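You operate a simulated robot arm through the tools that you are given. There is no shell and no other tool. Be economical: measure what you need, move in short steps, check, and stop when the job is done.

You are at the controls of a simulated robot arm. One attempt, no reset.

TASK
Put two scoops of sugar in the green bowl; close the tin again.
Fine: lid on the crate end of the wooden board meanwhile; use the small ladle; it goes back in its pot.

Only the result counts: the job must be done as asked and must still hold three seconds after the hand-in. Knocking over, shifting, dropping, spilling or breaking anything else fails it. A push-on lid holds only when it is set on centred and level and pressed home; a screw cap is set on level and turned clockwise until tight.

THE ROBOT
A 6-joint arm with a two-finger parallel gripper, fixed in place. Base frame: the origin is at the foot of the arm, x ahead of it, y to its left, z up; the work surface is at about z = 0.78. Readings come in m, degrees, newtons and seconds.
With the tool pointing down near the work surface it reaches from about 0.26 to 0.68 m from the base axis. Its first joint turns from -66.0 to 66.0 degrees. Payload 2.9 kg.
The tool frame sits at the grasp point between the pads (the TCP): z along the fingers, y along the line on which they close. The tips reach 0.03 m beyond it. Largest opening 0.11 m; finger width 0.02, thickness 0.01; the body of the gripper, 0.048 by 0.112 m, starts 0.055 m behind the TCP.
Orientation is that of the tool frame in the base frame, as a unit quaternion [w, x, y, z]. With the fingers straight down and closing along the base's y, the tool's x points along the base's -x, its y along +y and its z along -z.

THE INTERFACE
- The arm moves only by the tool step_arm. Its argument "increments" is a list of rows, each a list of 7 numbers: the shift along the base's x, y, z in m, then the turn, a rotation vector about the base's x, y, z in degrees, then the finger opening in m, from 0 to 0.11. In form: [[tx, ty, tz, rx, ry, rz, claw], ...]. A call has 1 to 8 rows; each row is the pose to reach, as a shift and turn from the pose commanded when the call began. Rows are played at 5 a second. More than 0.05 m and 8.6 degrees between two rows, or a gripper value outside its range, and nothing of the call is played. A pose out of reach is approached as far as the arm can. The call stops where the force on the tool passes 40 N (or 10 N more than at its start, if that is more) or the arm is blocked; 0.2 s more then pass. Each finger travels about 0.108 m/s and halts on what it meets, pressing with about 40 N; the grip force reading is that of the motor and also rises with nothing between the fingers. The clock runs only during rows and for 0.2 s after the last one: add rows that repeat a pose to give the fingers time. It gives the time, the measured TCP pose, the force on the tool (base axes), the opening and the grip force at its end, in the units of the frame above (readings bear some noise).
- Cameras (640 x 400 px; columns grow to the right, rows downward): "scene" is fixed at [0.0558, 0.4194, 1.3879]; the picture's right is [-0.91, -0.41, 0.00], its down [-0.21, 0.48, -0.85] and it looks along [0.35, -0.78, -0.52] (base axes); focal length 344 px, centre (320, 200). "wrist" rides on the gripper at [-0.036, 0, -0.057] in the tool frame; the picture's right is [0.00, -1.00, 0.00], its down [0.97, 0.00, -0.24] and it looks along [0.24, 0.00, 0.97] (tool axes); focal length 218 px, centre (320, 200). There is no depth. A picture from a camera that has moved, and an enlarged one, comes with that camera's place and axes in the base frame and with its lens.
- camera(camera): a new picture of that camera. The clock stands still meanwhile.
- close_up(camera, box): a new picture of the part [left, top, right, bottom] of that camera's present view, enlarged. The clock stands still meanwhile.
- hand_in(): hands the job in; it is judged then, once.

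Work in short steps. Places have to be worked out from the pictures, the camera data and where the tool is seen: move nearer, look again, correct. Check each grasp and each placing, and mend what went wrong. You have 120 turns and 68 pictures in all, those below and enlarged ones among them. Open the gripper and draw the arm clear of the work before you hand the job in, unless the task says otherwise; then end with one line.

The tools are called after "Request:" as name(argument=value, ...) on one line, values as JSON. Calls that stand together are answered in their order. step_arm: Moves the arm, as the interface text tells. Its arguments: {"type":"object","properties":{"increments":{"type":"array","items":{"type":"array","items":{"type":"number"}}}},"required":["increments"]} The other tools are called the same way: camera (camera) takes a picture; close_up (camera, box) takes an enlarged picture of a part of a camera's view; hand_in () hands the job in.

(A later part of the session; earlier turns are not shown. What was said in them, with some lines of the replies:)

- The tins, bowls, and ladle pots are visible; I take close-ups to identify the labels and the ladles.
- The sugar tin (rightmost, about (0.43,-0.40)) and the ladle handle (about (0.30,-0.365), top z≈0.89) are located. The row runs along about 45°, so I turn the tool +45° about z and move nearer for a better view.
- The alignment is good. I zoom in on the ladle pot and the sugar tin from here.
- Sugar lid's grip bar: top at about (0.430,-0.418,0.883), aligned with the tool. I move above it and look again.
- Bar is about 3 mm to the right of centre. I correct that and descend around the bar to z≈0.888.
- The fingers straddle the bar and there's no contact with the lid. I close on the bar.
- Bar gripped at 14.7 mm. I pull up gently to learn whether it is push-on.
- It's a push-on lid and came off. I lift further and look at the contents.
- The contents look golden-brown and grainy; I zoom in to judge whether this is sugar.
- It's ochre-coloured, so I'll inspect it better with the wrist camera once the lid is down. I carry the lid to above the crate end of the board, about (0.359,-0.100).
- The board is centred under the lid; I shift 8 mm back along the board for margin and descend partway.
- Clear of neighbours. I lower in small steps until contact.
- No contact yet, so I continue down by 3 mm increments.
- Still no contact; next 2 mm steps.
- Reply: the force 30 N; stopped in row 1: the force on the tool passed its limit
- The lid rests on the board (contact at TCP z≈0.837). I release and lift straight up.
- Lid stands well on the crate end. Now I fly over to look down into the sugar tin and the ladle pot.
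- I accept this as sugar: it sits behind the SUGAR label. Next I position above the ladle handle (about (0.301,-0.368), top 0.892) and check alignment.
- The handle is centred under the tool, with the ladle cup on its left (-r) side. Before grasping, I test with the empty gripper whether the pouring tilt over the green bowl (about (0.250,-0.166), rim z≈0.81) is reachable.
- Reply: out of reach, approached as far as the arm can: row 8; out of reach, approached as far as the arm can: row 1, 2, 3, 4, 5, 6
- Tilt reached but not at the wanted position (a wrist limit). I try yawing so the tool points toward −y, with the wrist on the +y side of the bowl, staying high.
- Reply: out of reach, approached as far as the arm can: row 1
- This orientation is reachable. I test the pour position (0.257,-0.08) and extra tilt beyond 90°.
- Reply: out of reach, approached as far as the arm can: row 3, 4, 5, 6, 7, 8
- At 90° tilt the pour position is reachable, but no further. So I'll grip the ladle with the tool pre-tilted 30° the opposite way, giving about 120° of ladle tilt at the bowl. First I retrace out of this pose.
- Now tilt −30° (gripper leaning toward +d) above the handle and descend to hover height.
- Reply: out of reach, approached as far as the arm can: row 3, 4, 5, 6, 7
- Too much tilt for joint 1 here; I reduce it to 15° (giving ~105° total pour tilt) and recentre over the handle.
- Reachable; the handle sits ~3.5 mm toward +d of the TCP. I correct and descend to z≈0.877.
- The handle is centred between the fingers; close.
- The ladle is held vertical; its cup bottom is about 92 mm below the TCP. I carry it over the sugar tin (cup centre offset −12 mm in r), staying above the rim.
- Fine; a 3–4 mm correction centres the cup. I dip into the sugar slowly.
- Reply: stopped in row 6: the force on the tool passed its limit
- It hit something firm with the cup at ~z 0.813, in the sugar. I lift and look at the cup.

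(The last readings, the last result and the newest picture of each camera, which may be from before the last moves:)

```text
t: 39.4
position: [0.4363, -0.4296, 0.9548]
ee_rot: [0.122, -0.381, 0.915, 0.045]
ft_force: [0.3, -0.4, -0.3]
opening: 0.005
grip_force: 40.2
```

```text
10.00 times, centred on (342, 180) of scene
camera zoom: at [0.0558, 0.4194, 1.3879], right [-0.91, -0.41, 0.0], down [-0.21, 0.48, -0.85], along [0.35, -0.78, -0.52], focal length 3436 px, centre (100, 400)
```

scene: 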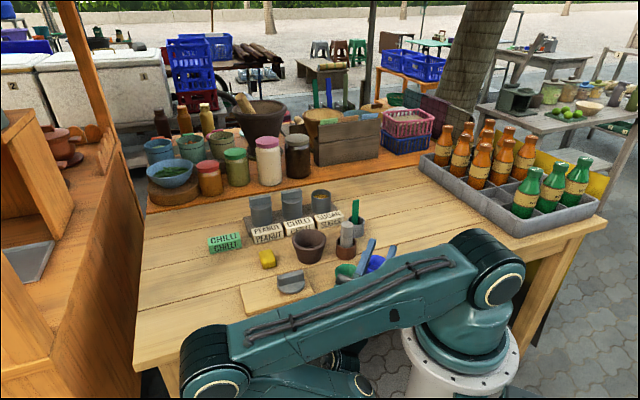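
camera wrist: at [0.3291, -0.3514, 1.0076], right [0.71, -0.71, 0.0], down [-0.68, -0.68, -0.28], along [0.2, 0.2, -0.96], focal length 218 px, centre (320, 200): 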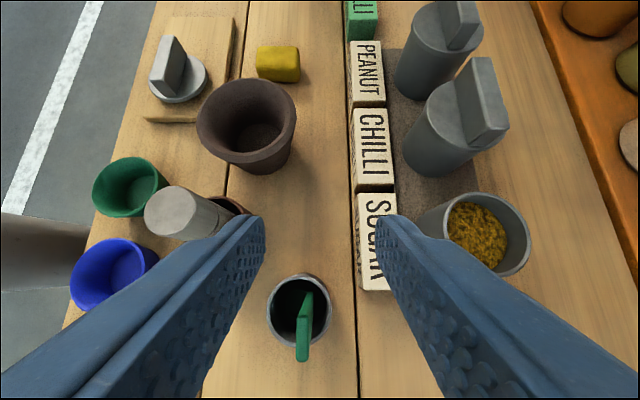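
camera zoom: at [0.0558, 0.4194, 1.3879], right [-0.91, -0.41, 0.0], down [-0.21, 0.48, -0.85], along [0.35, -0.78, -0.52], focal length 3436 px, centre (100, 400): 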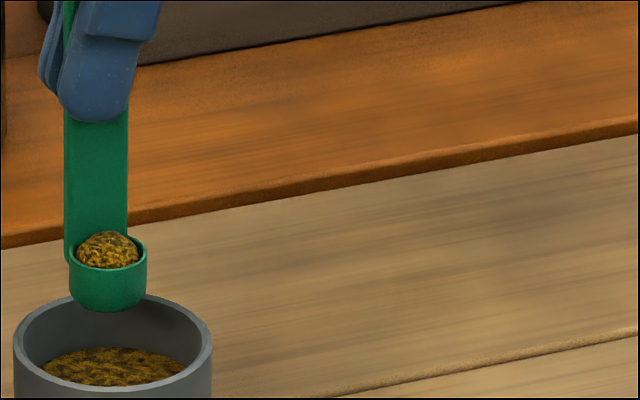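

A full heaped scoop. I lift it and carry it upright, first clear of the tin, then halfway to the bowl.

Request:
step_arm(increments=[[0, 0, 0.025, 0, 0, 0, 0.0], [0, 0, 0.055, 0, 0, 0, 0.0], [-0.015, 0.022, 0.07, 0, 0, 0, 0.0], [-0.032, 0.048, 0.075, 0, 0, 0, 0.0], [-0.05, 0.075, 0.075, 0, 0, 0, 0.0], [-0.068, 0.102, 0.075, 0, 0, 0, 0.0], [-0.085, 0.128, 0.075, 0, 0, 0, 0.0], [-0.1, 0.15, 0.075, 0, 0, 0, 0.0]])

Request:
step_arm(increments=[[-0.01, 0.016, 0, 0, 0, 6, 0.0], [-0.021, 0.032, 0, 0, 0, 12, 0.0], [-0.032, 0.048, 0, 0, 0, 18, 0.0], [-0.042, 0.064, 0, 0, 0, 24, 0.0], [-0.052, 0.08, 0, 0, 0, 30, 0.0], [-0.063, 0.096, 0, 0, 0, 36, 0.0], [-0.0743, 0.1126, 0, 0, 0, 40, 0.0], [-0.0743, 0.1126, 0, 0, 0, 40, 0.0]])

Request:
close_up(camera="scene", box=[270, 150, 430, 310])

```text
t: 41.2
position: [0.3353, -0.2793, 1.0296]
ee_rot: [0.121, -0.382, 0.915, 0.046]
ft_force: [-0.6, 0.3, -0.2]
opening: 0.0047
grip_force: 40.2
```

```text
t: 43.0
position: [0.2611, -0.1679, 1.0309]
ee_rot: [0.099, -0.672, 0.729, 0.085]
ft_force: [0.0, 0.3, -0.7]
opening: 0.005
grip_force: 40.2
```

```text
2.50 times, centred on (350, 230) of scene
camera zoom: at [0.0558, 0.4194, 1.3879], right [-0.91, -0.41, 0.0], down [-0.21, 0.48, -0.85], along [0.35, -0.78, -0.52], focal length 859 px, centre (245, 125)
```

zoom: 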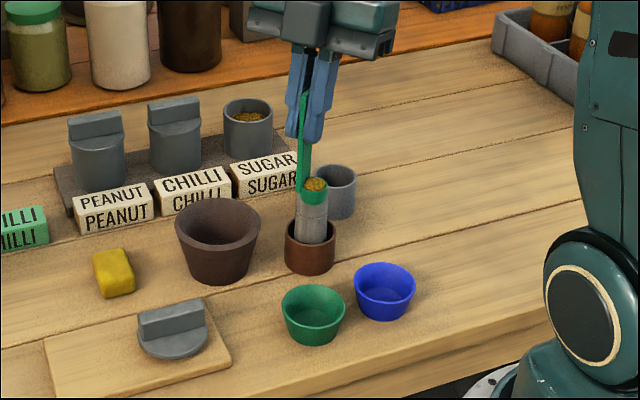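

The cup is above the bowl. I lower it and begin tilting about the cup centre, so it stays over the bowl.

Request:
step_arm(increments=[[0, -0.003, -0.03, 0, 0, 0, 0.0], [0, -0.003, -0.063, 0, 0, 0, 0.0], [0.001, 0.0084, -0.0638, -7.97, 0.7, 0, 0.0], [0.002, 0.0195, -0.0662, -15.9, 1.4, 0, 0.0], [0.0029, 0.0302, -0.0701, -23.9, 2.1, 0, 0.0], [0.0038, 0.0403, -0.0755, -31.9, 2.8, 0, 0.0], [0.0046, 0.0495, -0.0822, -39.8, 3.5, 0, 0.0], [0.0053, 0.0577, -0.0901, -47.8, 4.2, 0, 0.0]])

Request:
close_up(camera="scene", box=[290, 200, 400, 310])

```text
t: 44.8
position: [0.2663, -0.1096, 0.9416]
ee_rot: [-0.207, -0.65, 0.704, -0.196]
ft_force: [-0.5, -0.5, -0.7]
opening: 0.0046
grip_force: 40.0
```

```text
3.64 times, centred on (345, 255) of scene
camera zoom: at [0.0558, 0.4194, 1.3879], right [-0.91, -0.41, 0.0], down [-0.21, 0.48, -0.85], along [0.35, -0.78, -0.52], focal length 1250 px, centre (229, 0)
```

zoom: 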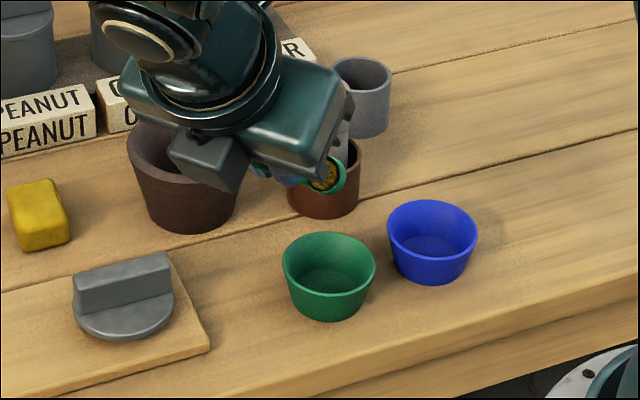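

Sugar is still in at 48°, cup well over the bowl. Continue tilting to 88°.

Request:
step_arm(increments=[[0.0006, 0.007, -0.009, -7.97, 0.7, 0, 0.0], [0.0011, 0.0127, -0.0189, -15.9, 1.4, 0, 0.0], [0.0015, 0.017, -0.0295, -23.9, 2.1, 0, 0.0], [0.0017, 0.0197, -0.0406, -31.9, 2.8, 0, 0.0], [0.0018, 0.0209, -0.052, -39.8, 3.5, 0, 0.0], [0.0018, 0.0209, -0.052, -39.8, 3.5, 0, 0.0]])

Request:
close_up(camera="scene", box=[290, 200, 400, 310])

```text
t: 46.2
position: [0.2688, -0.0893, 0.8882]
ee_rot: [-0.437, -0.546, 0.59, -0.403]
ft_force: [0.8, -0.1, 0.7]
opening: 0.0048
grip_force: 40.0
```

```text
3.64 times, centred on (345, 255) of scene
camera zoom: at [0.0558, 0.4194, 1.3879], right [-0.91, -0.41, 0.0], down [-0.21, 0.48, -0.85], along [0.35, -0.78, -0.52], focal length 1250 px, centre (229, 0)
```

zoom: 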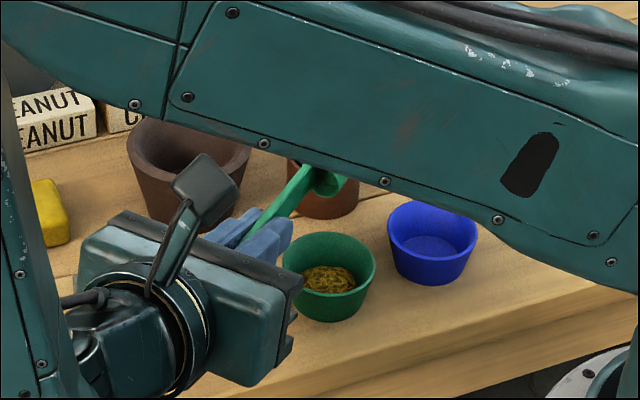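

First scoop is entirely in the green bowl. I reverse the tilt and then return to the tin.

Request:
step_arm(increments=[[-0.0001, -0.0012, 0.0114, 7.97, -0.7, 0, 0.0], [-0.0003, -0.0039, 0.0225, 15.9, -1.4, 0, 0.0], [-0.0007, -0.0082, 0.0331, 23.9, -2.1, 0, 0.0], [-0.0012, -0.0139, 0.043, 31.9, -2.8, 0, 0.0], [-0.0018, -0.0209, 0.052, 39.8, -3.5, 0, 0.0], [-0.0025, -0.0291, 0.0599, 47.8, -4.2, 0, 0.0], [-0.0033, -0.0383, 0.0666, 55.8, -4.9, 0, 0.0], [-0.0042, -0.0484, 0.072, 63.7, -5.6, 0, 0.0]])

Request:
step_arm(increments=[[-0.0009, -0.0107, 0.02, 7.97, -0.7, 0, 0.0], [-0.0019, -0.0218, 0.045, 15.9, -1.4, 0, 0.0], [-0.0029, -0.0302, 0.07, 23.9, -2.1, 0, 0.0], [-0.0029, -0.0302, 0.07, 23.9, -2.1, 0, 0.0]])

Request:
step_arm(increments=[[0.01, -0.016, 0, 0, 0, -6, 0.0], [0.021, -0.032, 0, 0, 0, -12, 0.0], [0.032, -0.048, 0, 0, 0, -18, 0.0], [0.042, -0.064, 0, 0, 0, -24, 0.0], [0.052, -0.08, 0, 0, 0, -30, 0.0], [0.063, -0.096, 0, 0, 0, -36, 0.0], [0.0743, -0.1126, 0, 0, 0, -40, 0.0], [0.0743, -0.1126, 0, 0, 0, -40, 0.0]])

Request:
step_arm(increments=[[0.02, -0.03, 0, 0, 0, 0, 0.0], [0.04, -0.06, 0, 0, 0, 0, 0.0], [0.06, -0.09, 0, 0, 0, 0, 0.0], [0.08, -0.12, 0, 0, 0, 0, 0.0], [0.1, -0.15, 0, 0, 0, 0, 0.0], [0.1, -0.15, -0.03, 0, 0, 0, 0.0], [0.1, -0.15, -0.065, 0, 0, 0, 0.0], [0.1, -0.15, -0.065, 0, 0, 0, 0.0]])

Request:
close_up(camera="scene", box=[280, 130, 400, 310])

```text
t: 48.0
position: [0.2638, -0.1377, 0.9614]
ee_rot: [-0.055, -0.675, 0.733, -0.055]
ft_force: [0.2, -0.2, 0.0]
opening: 0.0049
grip_force: 40.5
```

```text
t: 49.0
position: [0.2613, -0.1667, 1.0308]
ee_rot: [0.099, -0.671, 0.73, 0.085]
ft_force: [-0.5, -0.2, -0.5]
opening: 0.005
grip_force: 39.8
```

```text
t: 50.8
position: [0.3361, -0.2811, 1.0313]
ee_rot: [0.122, -0.38, 0.916, 0.046]
ft_force: [-0.1, -0.1, -0.5]
opening: 0.0049
grip_force: 40.1
```

```text
t: 52.6
position: [0.4374, -0.4302, 0.9654]
ee_rot: [0.122, -0.381, 0.915, 0.047]
ft_force: [0.5, 0.3, -1.1]
opening: 0.0052
grip_force: 40.1
out of reach, approached as far as the arm can: row 5
```

```text
2.22 times, centred on (340, 220) of scene
camera zoom: at [0.0558, 0.4194, 1.3879], right [-0.91, -0.41, 0.0], down [-0.21, 0.48, -0.85], along [0.35, -0.78, -0.52], focal length 764 px, centre (276, 156)
```

zoom: 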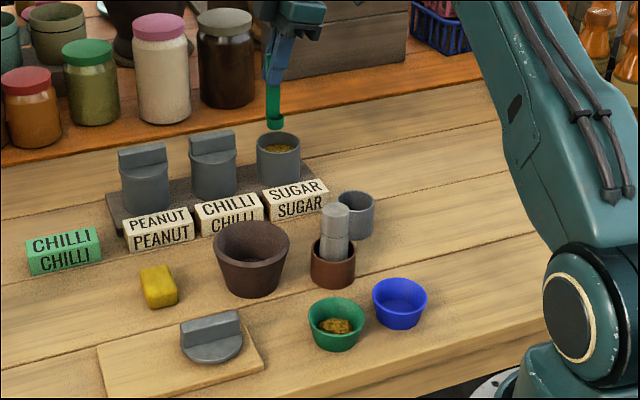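

One scoop in the bowl, nothing spilled. Second dip at the same place.

Request:
step_arm(increments=[[-0.0015, 0, -0.015, 0, 0, 0, 0.0], [-0.0015, 0, -0.03, 0, 0, 0, 0.0], [-0.0015, 0, -0.042, 0, 0, 0, 0.0], [-0.0015, 0, -0.05, 0, 0, 0, 0.0], [-0.0015, 0, -0.056, 0, 0, 0, 0.0], [-0.0015, 0, -0.06, 0, 0, 0, 0.0], [-0.0015, 0, -0.064, 0, 0, 0, 0.0]])

Request:
step_arm(increments=[[0, 0, 0.005, 0, 0, 0, 0.0], [0, 0, 0.015, 0, 0, 0, 0.0], [0, 0, 0.03, 0, 0, 0, 0.0], [0, 0, 0.052, 0, 0, 0, 0.0], [0, 0, 0.052, 0, 0, 0, 0.0]])

Request:
close_up(camera="scene", box=[310, 140, 380, 210])

```text
t: 54.2
position: [0.435, -0.4308, 0.9071]
ee_rot: [0.123, -0.382, 0.915, 0.042]
ft_force: [-7.8, 5.3, 39.0]
opening: 0.0051
grip_force: 39.7
```

```text
t: 55.4
position: [0.4345, -0.4302, 0.9539]
ee_rot: [0.122, -0.38, 0.916, 0.047]
ft_force: [-0.1, 0.9, 0.2]
opening: 0.005
grip_force: 39.9
```

```text
5.71 times, centred on (345, 175) of scene
camera zoom: at [0.0558, 0.4194, 1.3879], right [-0.91, -0.41, 0.0], down [-0.21, 0.48, -0.85], along [0.35, -0.78, -0.52], focal length 1964 px, centre (177, 343)
```

zoom: 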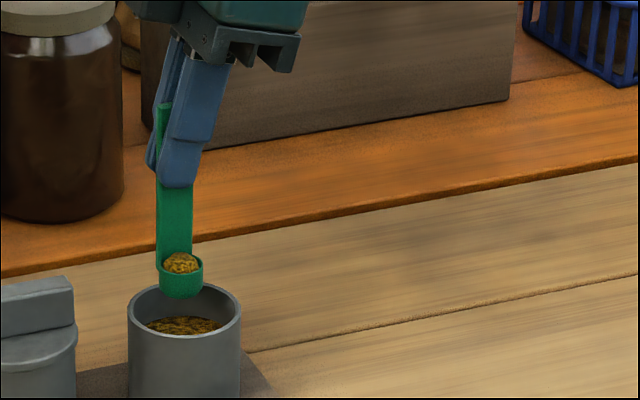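

Second scoop is full. Same transport as before.

Request:
step_arm(increments=[[0, 0, 0.025, 0, 0, 0, 0.0], [0, 0, 0.055, 0, 0, 0, 0.0], [-0.015, 0.022, 0.07, 0, 0, 0, 0.0], [-0.032, 0.048, 0.077, 0, 0, 0, 0.0], [-0.05, 0.075, 0.077, 0, 0, 0, 0.0], [-0.068, 0.102, 0.077, 0, 0, 0, 0.0], [-0.085, 0.128, 0.077, 0, 0, 0, 0.0], [-0.1, 0.15, 0.077, 0, 0, 0, 0.0]])

Request:
step_arm(increments=[[-0.01, 0.016, 0, 0, 0, 6, 0.0], [-0.021, 0.032, 0, 0, 0, 12, 0.0], [-0.032, 0.048, 0, 0, 0, 18, 0.0], [-0.042, 0.064, 0, 0, 0, 24, 0.0], [-0.052, 0.08, 0, 0, 0, 30, 0.0], [-0.063, 0.096, 0, 0, 0, 36, 0.0], [-0.0743, 0.1126, 0, 0, 0, 40, 0.0], [-0.0743, 0.1126, 0, 0, 0, 40, 0.0]])

```text
t: 57.2
position: [0.3349, -0.2785, 1.0312]
ee_rot: [0.122, -0.381, 0.915, 0.045]
ft_force: [-0.6, 0.6, 0.4]
opening: 0.005
grip_force: 40.0
```

```text
t: 59.0
position: [0.2601, -0.1677, 1.0301]
ee_rot: [0.1, -0.671, 0.73, 0.084]
ft_force: [-1.2, 0.5, -0.4]
opening: 0.0052
grip_force: 40.1
```

Same pose as before (within 1 mm). I lower and tilt over the bowl again.

Request:
step_arm(increments=[[0.001, -0.003, -0.03, 0, 0, 0, 0.0], [0.001, -0.003, -0.063, 0, 0, 0, 0.0], [0.002, 0.0084, -0.0638, -7.97, 0.7, 0, 0.0], [0.003, 0.0195, -0.0662, -15.9, 1.4, 0, 0.0], [0.0039, 0.0302, -0.0701, -23.9, 2.1, 0, 0.0], [0.0048, 0.0403, -0.0755, -31.9, 2.8, 0, 0.0], [0.0056, 0.0495, -0.0822, -39.8, 3.5, 0, 0.0], [0.0063, 0.0577, -0.0901, -47.8, 4.2, 0, 0.0]])

Request:
step_arm(increments=[[0.0006, 0.007, -0.009, -7.97, 0.7, 0, 0.0], [0.0011, 0.0127, -0.0189, -15.9, 1.4, 0, 0.0], [0.0015, 0.017, -0.0295, -23.9, 2.1, 0, 0.0], [0.0017, 0.0197, -0.0406, -31.9, 2.8, 0, 0.0], [0.0018, 0.0209, -0.052, -39.8, 3.5, 0, 0.0], [0.0018, 0.0209, -0.052, -39.8, 3.5, 0, 0.0]])

Request:
close_up(camera="scene", box=[290, 200, 400, 310])

```text
t: 60.8
position: [0.2649, -0.1083, 0.9402]
ee_rot: [-0.206, -0.651, 0.704, -0.195]
ft_force: [-0.3, 0.4, -0.6]
opening: 0.005
grip_force: 39.4
```

```text
t: 62.2
position: [0.2682, -0.0875, 0.8888]
ee_rot: [-0.438, -0.545, 0.59, -0.403]
ft_force: [-0.3, 0.0, -0.6]
opening: 0.005
grip_force: 40.2
```

```text
3.64 times, centred on (345, 255) of scene
camera zoom: at [0.0558, 0.4194, 1.3879], right [-0.91, -0.41, 0.0], down [-0.21, 0.48, -0.85], along [0.35, -0.78, -0.52], focal length 1250 px, centre (229, 0)
```

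zoom: 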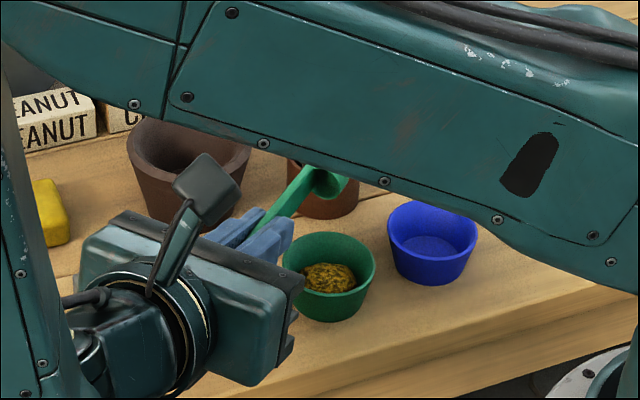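

Second scoop is in. Reverse the tilt and rise.

Request:
step_arm(increments=[[-0.0001, -0.0012, 0.0114, 7.97, -0.7, 0, 0.0], [-0.0003, -0.0039, 0.0225, 15.9, -1.4, 0, 0.0], [-0.0007, -0.0082, 0.0331, 23.9, -2.1, 0, 0.0], [-0.0012, -0.0139, 0.043, 31.9, -2.8, 0, 0.0], [-0.0018, -0.0209, 0.052, 39.8, -3.5, 0, 0.0], [-0.0025, -0.0291, 0.0599, 47.8, -4.2, 0, 0.0], [-0.0033, -0.0383, 0.0666, 55.8, -4.9, 0, 0.0], [-0.0042, -0.0484, 0.072, 63.7, -5.6, 0, 0.0]])

Request:
step_arm(increments=[[-0.0009, -0.0107, 0.02, 7.97, -0.7, 0, 0.0], [-0.0019, -0.0218, 0.045, 15.9, -1.4, 0, 0.0], [-0.0029, -0.0302, 0.07, 23.9, -2.1, 0, 0.0], [-0.0029, -0.0302, 0.07, 23.9, -2.1, 0, 0.0]])

Request:
step_arm(increments=[[0.01, -0.024, 0, 0, 0, -6, 0.0], [0.02, -0.048, 0, 0, 0, -12, 0.0], [0.03, -0.072, 0, 0, 0, -18, 0.0], [0.04, -0.096, 0, 0, 0, -24, 0.0], [0.045, -0.12, 0, 0, 0, -30, 0.0], [0.045, -0.144, 0, 0, 0, -36, 0.0], [0.043, -0.17, 0, 0, 0, -40, 0.0], [0.04, -0.2, 0, 0, 0, -40, 0.0]])

```text
t: 64.0
position: [0.2655, -0.1368, 0.9609]
ee_rot: [-0.054, -0.676, 0.733, -0.055]
ft_force: [-0.4, 0.9, -0.5]
opening: 0.0048
grip_force: 40.5
```

```text
t: 65.0
position: [0.2623, -0.1663, 1.031]
ee_rot: [0.098, -0.671, 0.73, 0.084]
ft_force: [0.9, -0.2, -0.6]
opening: 0.005
grip_force: 40.3
```

```text
t: 66.8
position: [0.3004, -0.3661, 1.03]
ee_rot: [0.122, -0.381, 0.915, 0.046]
ft_force: [-0.3, -0.4, 0.0]
opening: 0.0051
grip_force: 39.4
```

Above the pot. I align to the original grasp xy (0.299,-0.371), lower to just above the rim and check.

Request:
step_arm(increments=[[-0.0016, -0.0047, -0.03, 0, 0, 0, 0.0], [-0.0016, -0.0047, -0.06, 0, 0, 0, 0.0], [-0.0016, -0.0047, -0.09, 0, 0, 0, 0.0], [-0.0016, -0.0047, -0.09, 0, 0, 0, 0.0]])

Request:
close_up(camera="scene", box=[320, 160, 390, 240])

Request:
close_up(camera="wrist", box=[250, 180, 390, 280])

```text
t: 67.8
position: [0.2991, -0.3721, 0.9407]
ee_rot: [0.122, -0.382, 0.915, 0.046]
ft_force: [-0.1, 0.4, -0.2]
opening: 0.005
grip_force: 39.7
```

```text
5.00 times, centred on (355, 200) of scene
camera zoom: at [0.0558, 0.4194, 1.3879], right [-0.91, -0.41, 0.0], down [-0.21, 0.48, -0.85], along [0.35, -0.78, -0.52], focal length 1718 px, centre (145, 200)
```

zoom: 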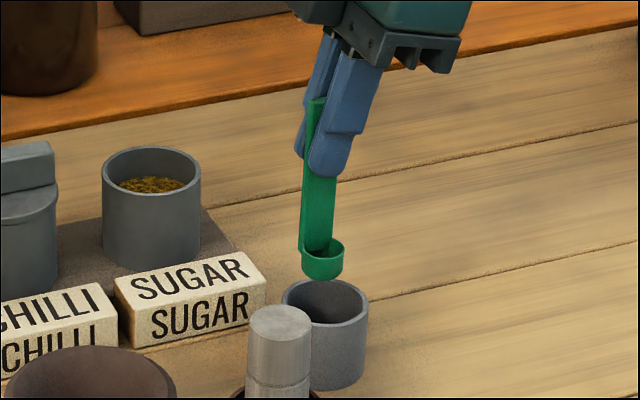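

```text
4.00 times, centred on (320, 230) of wrist
camera zoom: at [0.3129, -0.3572, 1.0057], right [0.71, -0.71, 0.01], down [-0.7, -0.71, -0.02], along [0.02, 0.01, -1.0], focal length 873 px, centre (320, 80)
```

zoom: 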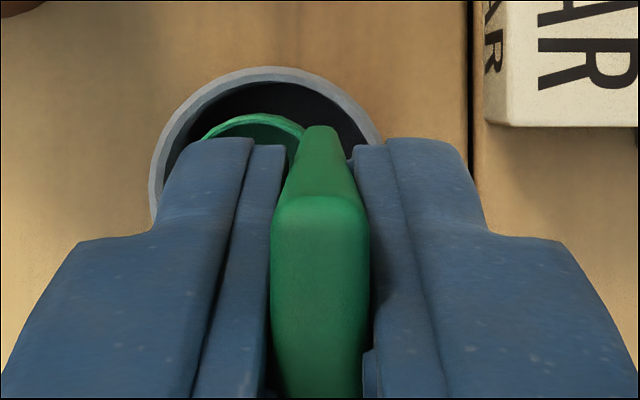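

The cup is clear inside the pot's outline. I lower to near the original depth.

Request:
step_arm(increments=[[0, 0, -0.015, 0, 0, 0, 0.0], [0, 0, -0.03, 0, 0, 0, 0.0], [0, 0, -0.045, 0, 0, 0, 0.0], [0, 0, -0.056, 0, 0, 0, 0.0], [0, 0, -0.061, 0, 0, 0, 0.0]])

Request:
step_arm(increments=[[0, 0, -0.0015, 0, 0, 0, 0.0], [0, 0, -0.003, 0, 0, 0, 0.0]])

```text
t: 69.0
position: [0.2995, -0.3715, 0.8799]
ee_rot: [0.122, -0.382, 0.915, 0.046]
ft_force: [-0.7, 0.0, 0.1]
opening: 0.005
grip_force: 39.9
```

```text
t: 69.6
position: [0.2989, -0.3707, 0.8777]
ee_rot: [0.123, -0.381, 0.915, 0.045]
ft_force: [-0.8, 2.0, 9.2]
opening: 0.0051
grip_force: 40.0
```

The cup touches the pot floor. I release and rise slowly, then check.

Request:
step_arm(increments=[[0, 0, 0, 0, 0, 0, 0.01], [0, 0, 0, 0, 0, 0, 0.02], [0, 0, 0, 0, 0, 0, 0.035], [0, 0, 0, 0, 0, 0, 0.045]])

Request:
close_up(camera="scene", box=[320, 160, 390, 240])

Request:
close_up(camera="wrist", box=[200, 180, 440, 380])

```text
t: 70.6
position: [0.2998, -0.3716, 0.8756]
ee_rot: [0.122, -0.381, 0.915, 0.046]
ft_force: [-0.5, -0.2, -0.1]
opening: 0.045
grip_force: 0.0
```

```text
5.00 times, centred on (355, 200) of scene
camera zoom: at [0.0558, 0.4194, 1.3879], right [-0.91, -0.41, 0.0], down [-0.21, 0.48, -0.85], along [0.35, -0.78, -0.52], focal length 1718 px, centre (145, 200)
```

zoom: 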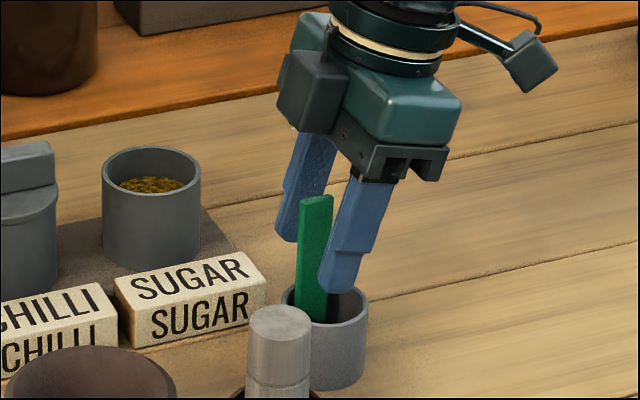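

```text
2.00 times, centred on (320, 280) of wrist
camera zoom: at [0.3131, -0.3573, 0.9417], right [0.71, -0.71, 0.01], down [-0.71, -0.71, -0.02], along [0.02, 0.01, -1.0], focal length 436 px, centre (320, 40)
```

zoom: 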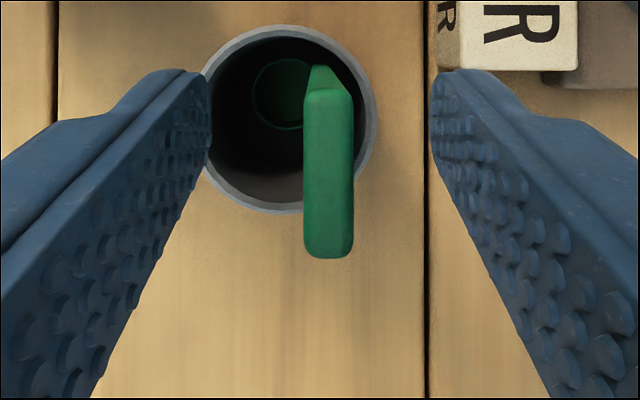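

The ladle stands in its pot. I rise, straighten the tool, and travel toward the lid.

Request:
step_arm(increments=[[0, 0, 0.03, 0, 0, 0, 0.045], [0, 0, 0.07, 0, 0, 0, 0.045], [0, 0, 0.11, 0, 0, 0, 0.05], [0.01, 0.04, 0.13, -3.4, 3.64, 0, 0.05], [0.02, 0.085, 0.13, -6.8, 7.28, -0.1, 0.05], [0.03, 0.13, 0.13, -10.25, 10.93, -0.2, 0.05], [0.04, 0.17, 0.13, -10.25, 10.93, -0.2, 0.05], [0.05, 0.21, 0.13, -10.25, 10.93, -0.2, 0.05]])

Request:
step_arm(increments=[[0.007, 0.03, 0, 0, 0, 0, 0.05], [0.0142, 0.067, 0, 0, 0, 0, 0.05], [0.0142, 0.067, -0.04, 0, 0, 0, 0.05], [0.0142, 0.067, -0.07, 0, 0, 0, 0.05], [0.0142, 0.067, -0.07, 0, 0, 0, 0.05]])

Request:
close_up(camera="wrist", box=[220, 130, 420, 280])

Request:
camera(camera="scene")

```text
t: 72.4
position: [0.3493, -0.1626, 1.0073]
ee_rot: [0.0, -0.383, 0.924, -0.001]
ft_force: [0.1, 0.7, -0.7]
opening: 0.0501
grip_force: 0.1
```

```text
t: 73.6
position: [0.3636, -0.0951, 0.9356]
ee_rot: [0.0, -0.384, 0.923, 0.0]
ft_force: [-0.2, 0.5, 0.8]
opening: 0.0501
grip_force: 0.0
```

```text
2.67 times, centred on (320, 205) of wrist
camera zoom: at [0.3893, -0.0703, 0.9943], right [0.71, -0.71, 0.0], down [-0.69, -0.69, 0.24], along [-0.17, -0.17, -0.97], focal length 582 px, centre (320, 187)
```

zoom: 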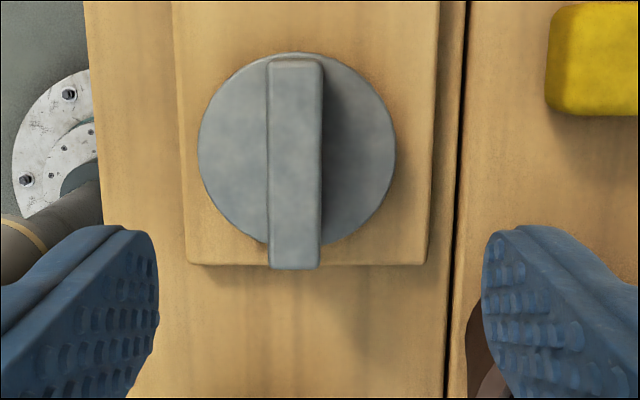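

```text
17 pictures are left
```

scene: 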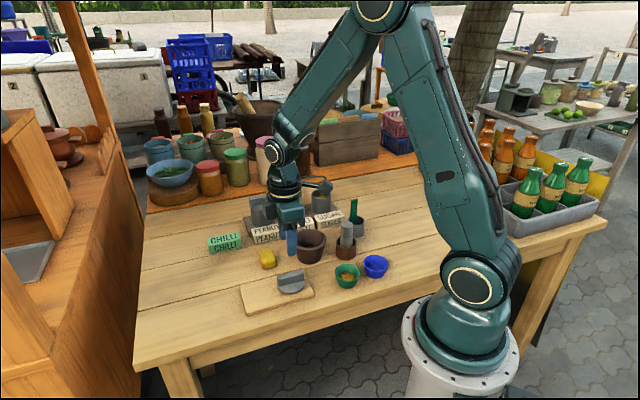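

The lid lies ~7.5 mm toward −r from the TCP (it shifted slightly on release). I correct that and descend around its bar.

Request:
step_arm(increments=[[-0.0053, 0.0053, -0.03, 0, 0, 0, 0.05], [-0.0053, 0.0053, -0.06, 0, 0, 0, 0.05], [-0.0053, 0.0053, -0.08, 0, 0, 0, 0.05], [-0.0053, 0.0053, -0.09, 0, 0, 0, 0.05], [-0.0053, 0.0053, -0.096, 0, 0, 0, 0.05], [-0.0053, 0.0053, -0.096, 0, 0, 0, 0.05]])

Request:
camera(camera="wrist")

```text
t: 75.0
position: [0.3592, -0.0895, 0.8402]
ee_rot: [-0.001, -0.384, 0.924, 0.001]
ft_force: [0.2, -0.5, 0.7]
opening: 0.0501
grip_force: 0.1
```

```text
16 pictures are left
camera wrist: at [0.384, -0.064, 0.8984], right [0.71, -0.71, 0.0], down [-0.69, -0.69, 0.24], along [-0.17, -0.17, -0.97], focal length 218 px, centre (320, 200)
```

wrist: 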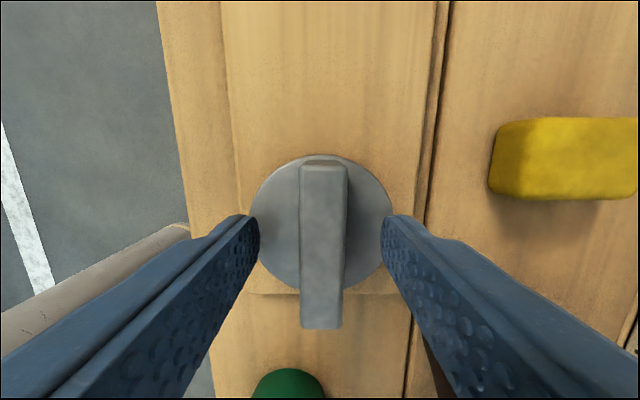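

Centred on the bar. Grip and lift.

Request:
step_arm(increments=[[0, 0, -0.002, 0, 0, 0, 0.03], [0, 0, -0.002, 0, 0, 0, 0.01], [0, 0, -0.002, 0, 0, 0, 0.005], [0, 0, -0.002, 0, 0, 0, 0.005], [0, 0, -0.002, 0, 0, 0, 0.005]])

Request:
step_arm(increments=[[0, 0, 0.03, 0, 0, 0, 0.005], [0, 0, 0.07, 0, 0, 0, 0.005], [0, 0, 0.11, 0, 0, 0, 0.005], [0, 0, 0.15, 0, 0, 0, 0.005], [0, 0, 0.19, 0, 0, 0, 0.005]])

Request:
camera(camera="wrist")

```text
t: 76.2
position: [0.3587, -0.0912, 0.8382]
ee_rot: [0.0, -0.383, 0.924, 0.0]
ft_force: [-1.1, 0.8, 2.7]
opening: 0.0146
grip_force: 39.7
```

```text
t: 77.4
position: [0.3582, -0.0896, 1.0283]
ee_rot: [0.0, -0.382, 0.924, 0.0]
ft_force: [0.2, 0.1, -0.4]
opening: 0.0146
grip_force: 39.7
```

```text
15 pictures are left
camera wrist: at [0.3842, -0.0645, 1.087], right [0.71, -0.71, 0.0], down [-0.69, -0.69, 0.24], along [-0.17, -0.17, -0.97], focal length 218 px, centre (320, 200)
```

wrist: 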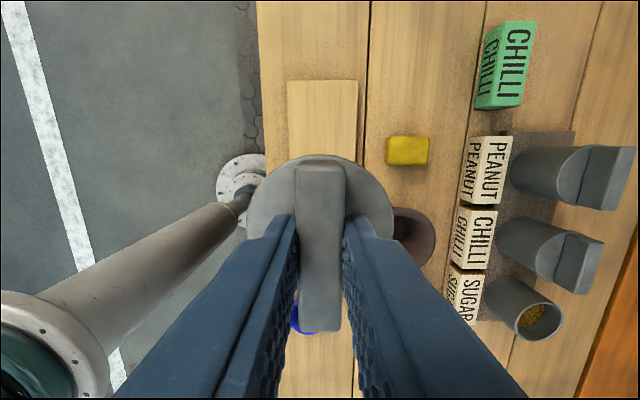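

The lid sits almost identically in the grip (1 mm toward −d, ~2 mm lower). I carry it over the sugar tin, target (0.4283,-0.4202).

Request:
step_arm(increments=[[0.0088, -0.0413, 0, 0, 0, 0, 0.005], [0.0175, -0.0826, 0, 0, 0, 0, 0.005], [0.0263, -0.124, 0, 0, 0, 0, 0.005], [0.035, -0.1653, 0, 0, 0, 0, 0.005], [0.0438, -0.2066, 0, 0, 0, 0, 0.005], [0.0526, -0.248, 0, 0, 0, 0, 0.005], [0.0613, -0.2893, 0, 0, 0, 0, 0.005], [0.0701, -0.3306, 0, 0, 0, 0, 0.005]])

Request:
step_arm(increments=[[0, 0, -0.04, 0, 0, 0, 0.005], [0, 0, -0.08, 0, 0, 0, 0.005], [0, 0, -0.11, 0, 0, 0, 0.005], [0, 0, -0.12, 0, 0, 0, 0.005], [0, 0, -0.12, 0, 0, 0, 0.005]])

Request:
close_up(camera="scene", box=[310, 150, 380, 220])

```text
t: 79.2
position: [0.4288, -0.4218, 1.0283]
ee_rot: [0.0, -0.382, 0.924, -0.001]
ft_force: [-0.7, -0.7, -0.4]
opening: 0.015
grip_force: 39.9
```

```text
t: 80.4
position: [0.4281, -0.4201, 0.9088]
ee_rot: [0.0, -0.383, 0.924, -0.001]
ft_force: [0.4, -0.7, -0.4]
opening: 0.0146
grip_force: 40.0
```

```text
5.71 times, centred on (345, 185) of scene
camera zoom: at [0.0558, 0.4194, 1.3879], right [-0.91, -0.41, 0.0], down [-0.21, 0.48, -0.85], along [0.35, -0.78, -0.52], focal length 1964 px, centre (177, 286)
```

zoom: 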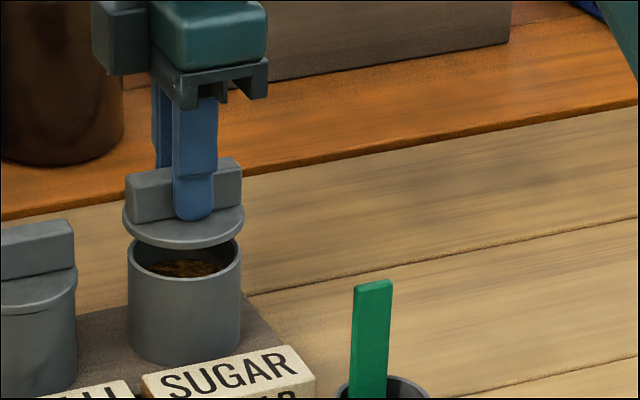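

Lid and tin are concentric in this view. I lower slowly and press.

Request:
step_arm(increments=[[0, 0, -0.006, 0, 0, 0, 0.005], [0, 0, -0.012, 0, 0, 0, 0.005], [0, 0, -0.015, 0, 0, 0, 0.005], [0, 0, -0.017, 0, 0, 0, 0.005], [0, 0, -0.019, 0, 0, 0, 0.005]])

Request:
close_up(camera="scene", box=[310, 150, 380, 220])

```text
t: 81.6
position: [0.4278, -0.4201, 0.8896]
ee_rot: [0.001, -0.382, 0.924, -0.001]
ft_force: [-3.2, -0.2, 4.4]
opening: 0.0148
grip_force: 39.7
```

```text
5.71 times, centred on (345, 185) of scene
camera zoom: at [0.0557, 0.4195, 1.3879], right [-0.91, -0.41, 0.0], down [-0.21, 0.48, -0.85], along [0.35, -0.78, -0.52], focal length 1964 px, centre (177, 286)
```

zoom: 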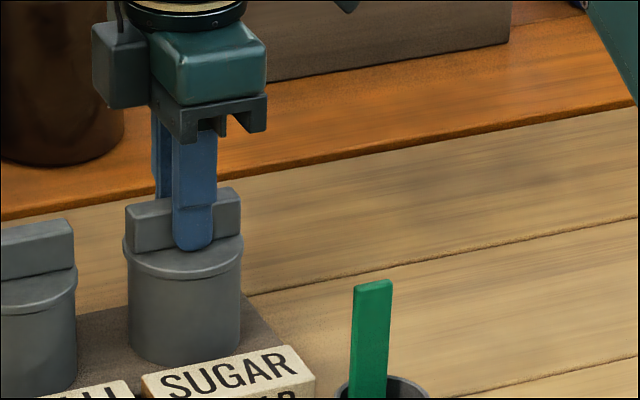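

Contact with the lid on the rim. I press further down until the force limit.

Request:
step_arm(increments=[[0, 0, -0.001, 0, 0, 0, 0.005], [0, 0, -0.002, 0, 0, 0, 0.005], [0, 0, -0.003, 0, 0, 0, 0.005], [0, 0, -0.004, 0, 0, 0, 0.005], [0, 0, -0.005, 0, 0, 0, 0.005], [0, 0, -0.006, 0, 0, 0, 0.005]])

Request:
close_up(camera="scene", box=[270, 150, 380, 220])

```text
t: 83.0
position: [0.4273, -0.4207, 0.8864]
ee_rot: [0.0, -0.382, 0.924, -0.002]
ft_force: [-6.2, 4.4, 6.5]
opening: 0.0144
grip_force: 39.8
stopped in row 6: the force on the tool passed its limit (the readings are from after the stop); the commanded pose is now the measured one
```

```text
5.71 times, centred on (325, 185) of scene
camera zoom: at [0.0556, 0.4196, 1.3878], right [-0.91, -0.41, 0.0], down [-0.21, 0.48, -0.85], along [0.35, -0.78, -0.52], focal length 1964 px, centre (291, 286)
```

zoom: 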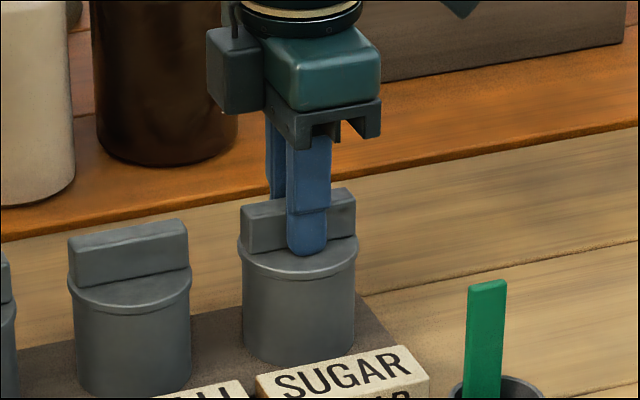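

Pressed to the limit. I release, rise, close the fingers and press on top of the bar to make sure it is home.

Request:
step_arm(increments=[[0, 0, 0, 0, 0, 0, 0.02], [0, 0, 0, 0, 0, 0, 0.035], [0, 0, 0, 0, 0, 0, 0.045], [0, 0, 0.03, 0, 0, 0, 0.045], [0, 0, 0.06, 0, 0, 0, 0.03], [0, 0, 0.06, 0, 0, 0, 0.01], [0, 0, 0.06, 0, 0, 0, 0.0], [0, 0, 0.06, 0, 0, 0, 0.0]])

Request:
close_up(camera="scene", box=[270, 150, 380, 220])

Request:
camera(camera="wrist")

```text
t: 84.8
position: [0.4296, -0.4207, 0.9465]
ee_rot: [0.001, -0.383, 0.924, -0.002]
ft_force: [-0.4, 0.0, 0.5]
opening: 0.0
grip_force: 37.8
```

```text
5.71 times, centred on (325, 185) of scene
camera zoom: at [0.0558, 0.4194, 1.3879], right [-0.91, -0.41, 0.0], down [-0.21, 0.48, -0.85], along [0.35, -0.78, -0.52], focal length 1964 px, centre (291, 286)
```

zoom: 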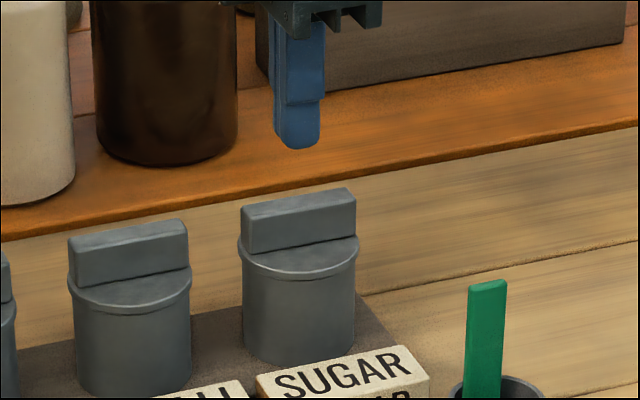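

```text
10 pictures are left
camera wrist: at [0.4545, -0.395, 1.0049], right [0.71, -0.71, 0.01], down [-0.69, -0.69, 0.24], along [-0.17, -0.17, -0.97], focal length 218 px, centre (320, 200)
```

wrist: 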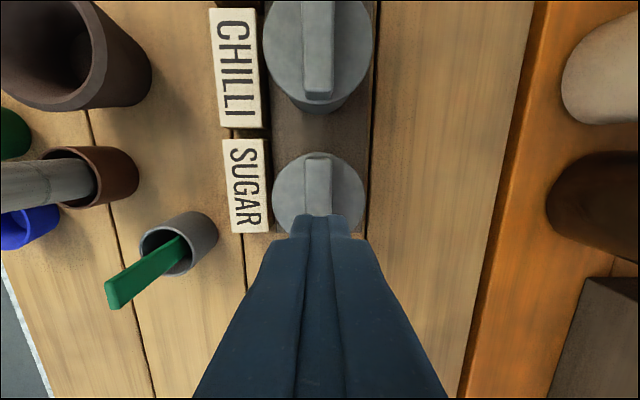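

The lid sits level like its neighbour. I press on the bar top with closed fingers until the force limit.

Request:
step_arm(increments=[[0, 0, -0.015, 0, 0, 0, 0.0], [0, 0, -0.027, 0, 0, 0, 0.0], [0, 0, -0.031, 0, 0, 0, 0.0], [0, 0, -0.034, 0, 0, 0, 0.0], [0, 0, -0.036, 0, 0, 0, 0.0], [0, 0, -0.038, 0, 0, 0, 0.0], [0, 0, -0.04, 0, 0, 0, 0.0], [0, 0, -0.042, 0, 0, 0, 0.0]])

Request:
step_arm(increments=[[0, 0, -0.001, 0, 0, 0, 0.0], [0, 0, -0.002, 0, 0, 0, 0.0], [0, 0, -0.003, 0, 0, 0, 0.0], [0, 0, -0.005, 0, 0, 0, 0.0]])

```text
t: 86.5
position: [0.4291, -0.4214, 0.9117]
ee_rot: [0.001, -0.382, 0.924, -0.005]
ft_force: [-3.2, 2.4, 6.1]
opening: 0.0
grip_force: 37.6
stopped in row 8: the force on the tool passed its limit (the readings are from after the stop); the commanded pose is now the measured one
```

```text
t: 87.5
position: [0.4291, -0.422, 0.9126]
ee_rot: [0.003, -0.383, 0.924, -0.007]
ft_force: [-3.0, 2.8, 6.3]
opening: 0.0
grip_force: 38.1
stopped in row 4: the force on the tool passed its limit (the readings are from after the stop); the commanded pose is now the measured one
```

The bar top is at z≈0.882, matching the original seated height, so it's home. I rise and draw the arm clear, then check everything.

Request:
step_arm(increments=[[0, 0, 0.03, 0, 0, 0, 0.0], [0, 0, 0.07, 0, 0, 0, 0.02], [0, 0, 0.11, 0, 0, 0, 0.04], [0, 0.03, 0.15, 0, 0, 0, 0.06], [0, 0.07, 0.19, 0, 0, 0, 0.08], [0, 0.11, 0.22, 0, 0, 0, 0.1], [0, 0.15, 0.23, 0, 0, 0, 0.11], [0, 0.19, 0.23, 0, 0, 0, 0.11]])

Request:
close_up(camera="scene", box=[200, 170, 400, 320])

Request:
close_up(camera="scene", box=[300, 170, 390, 290])

Request:
camera(camera="wrist")

```text
refused: row 5 steps farther than a row can; nothing moved
```

```text
2.67 times, centred on (300, 245) of scene
camera zoom: at [0.0556, 0.4195, 1.3879], right [-0.91, -0.41, 0.0], down [-0.21, 0.48, -0.85], along [0.35, -0.78, -0.52], focal length 916 px, centre (373, 80)
```

zoom: 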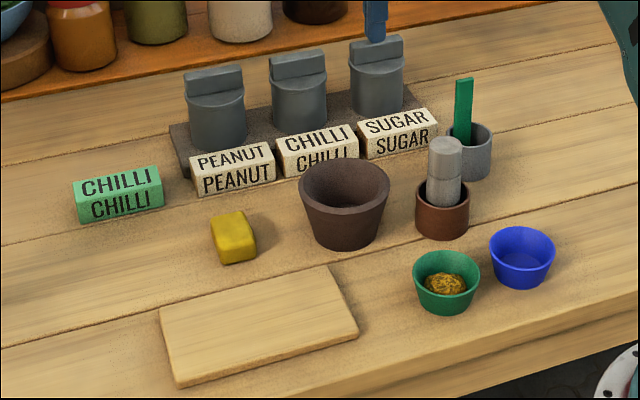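

```text
3.33 times, centred on (345, 230) of scene
camera zoom: at [0.0556, 0.4195, 1.3879], right [-0.91, -0.41, 0.0], down [-0.21, 0.48, -0.85], along [0.35, -0.78, -0.52], focal length 1145 px, centre (237, 100)
```

zoom: 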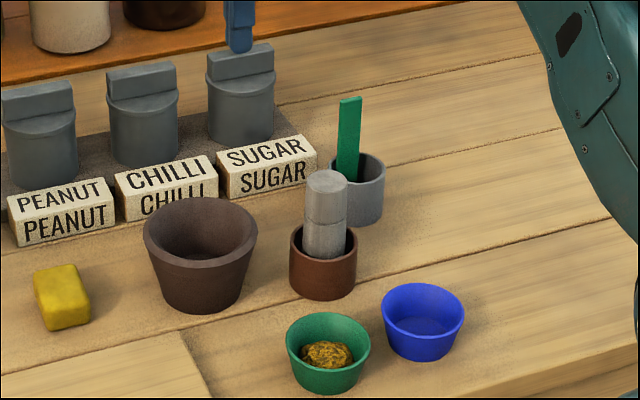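

```text
7 pictures are left
camera wrist: at [0.4552, -0.3959, 0.97], right [0.71, -0.71, 0.01], down [-0.69, -0.68, 0.24], along [-0.16, -0.18, -0.97], focal length 218 px, centre (320, 200)
```

wrist: 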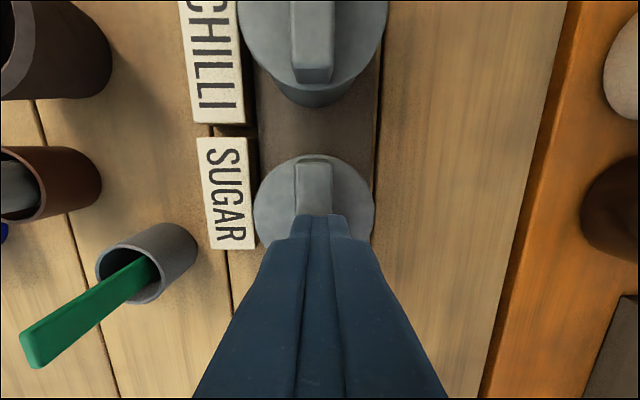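

One row was too long, so the arm hasn't moved; the scene matches the original layout. I retreat with smaller rows.

Request:
step_arm(increments=[[0, 0, 0.03, 0, 0, 0, 0.0], [0, 0, 0.07, 0, 0, 0, 0.02], [0, 0, 0.11, 0, 0, 0, 0.04], [0, 0.02, 0.15, 0, 0, 0, 0.06], [0, 0.045, 0.18, 0, 0, 0, 0.08], [0, 0.08, 0.2, 0, 0, 0, 0.08], [0, 0.115, 0.22, 0, 0, 0, 0.08], [0, 0.15, 0.23, 0, 0, 0, 0.08]])

Request:
camera(camera="wrist")

Request:
close_up(camera="scene", box=[270, 160, 380, 230])

```text
t: 89.3
position: [0.4298, -0.2712, 1.1404]
ee_rot: [0.003, -0.383, 0.924, -0.006]
ft_force: [0.2, -0.3, -0.9]
opening: 0.0802
grip_force: 0.1
```

```text
6 pictures are left
camera wrist: at [0.4555, -0.2452, 1.1992], right [0.71, -0.71, 0.01], down [-0.69, -0.68, 0.24], along [-0.16, -0.18, -0.97], focal length 218 px, centre (320, 200)
```

wrist: 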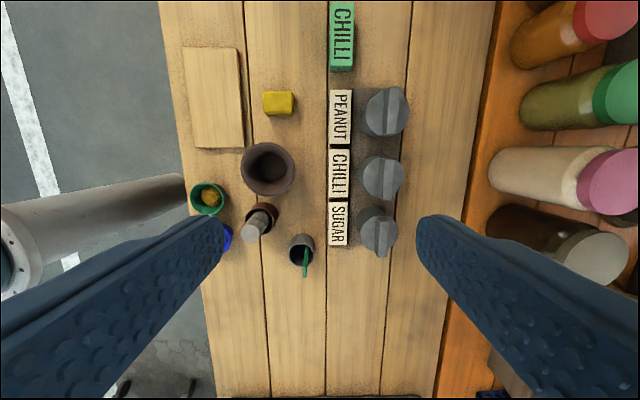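

```text
5.71 times, centred on (325, 195) of scene
camera zoom: at [0.0558, 0.4194, 1.3879], right [-0.91, -0.41, 0.0], down [-0.21, 0.48, -0.85], along [0.35, -0.78, -0.52], focal length 1964 px, centre (291, 229)
```

zoom: 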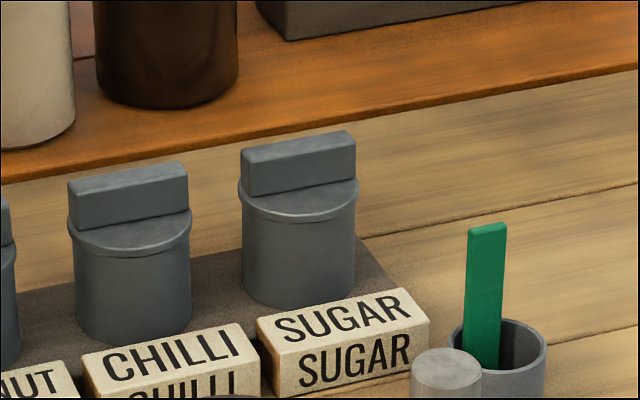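

Lid is centred and level, the ladle is in its pot, two scoops are in the green bowl, and the arm is clear. Handing in.

Request:
hand_in()

```text
The job is handed in.
```

Two scoops from the tin labelled SUGAR are in the green bowl, the lid is pressed back on, and the small ladle is back in its pot. The contents were golden-brown and grainy, and I went by the label rather than opening the other tins to compare.
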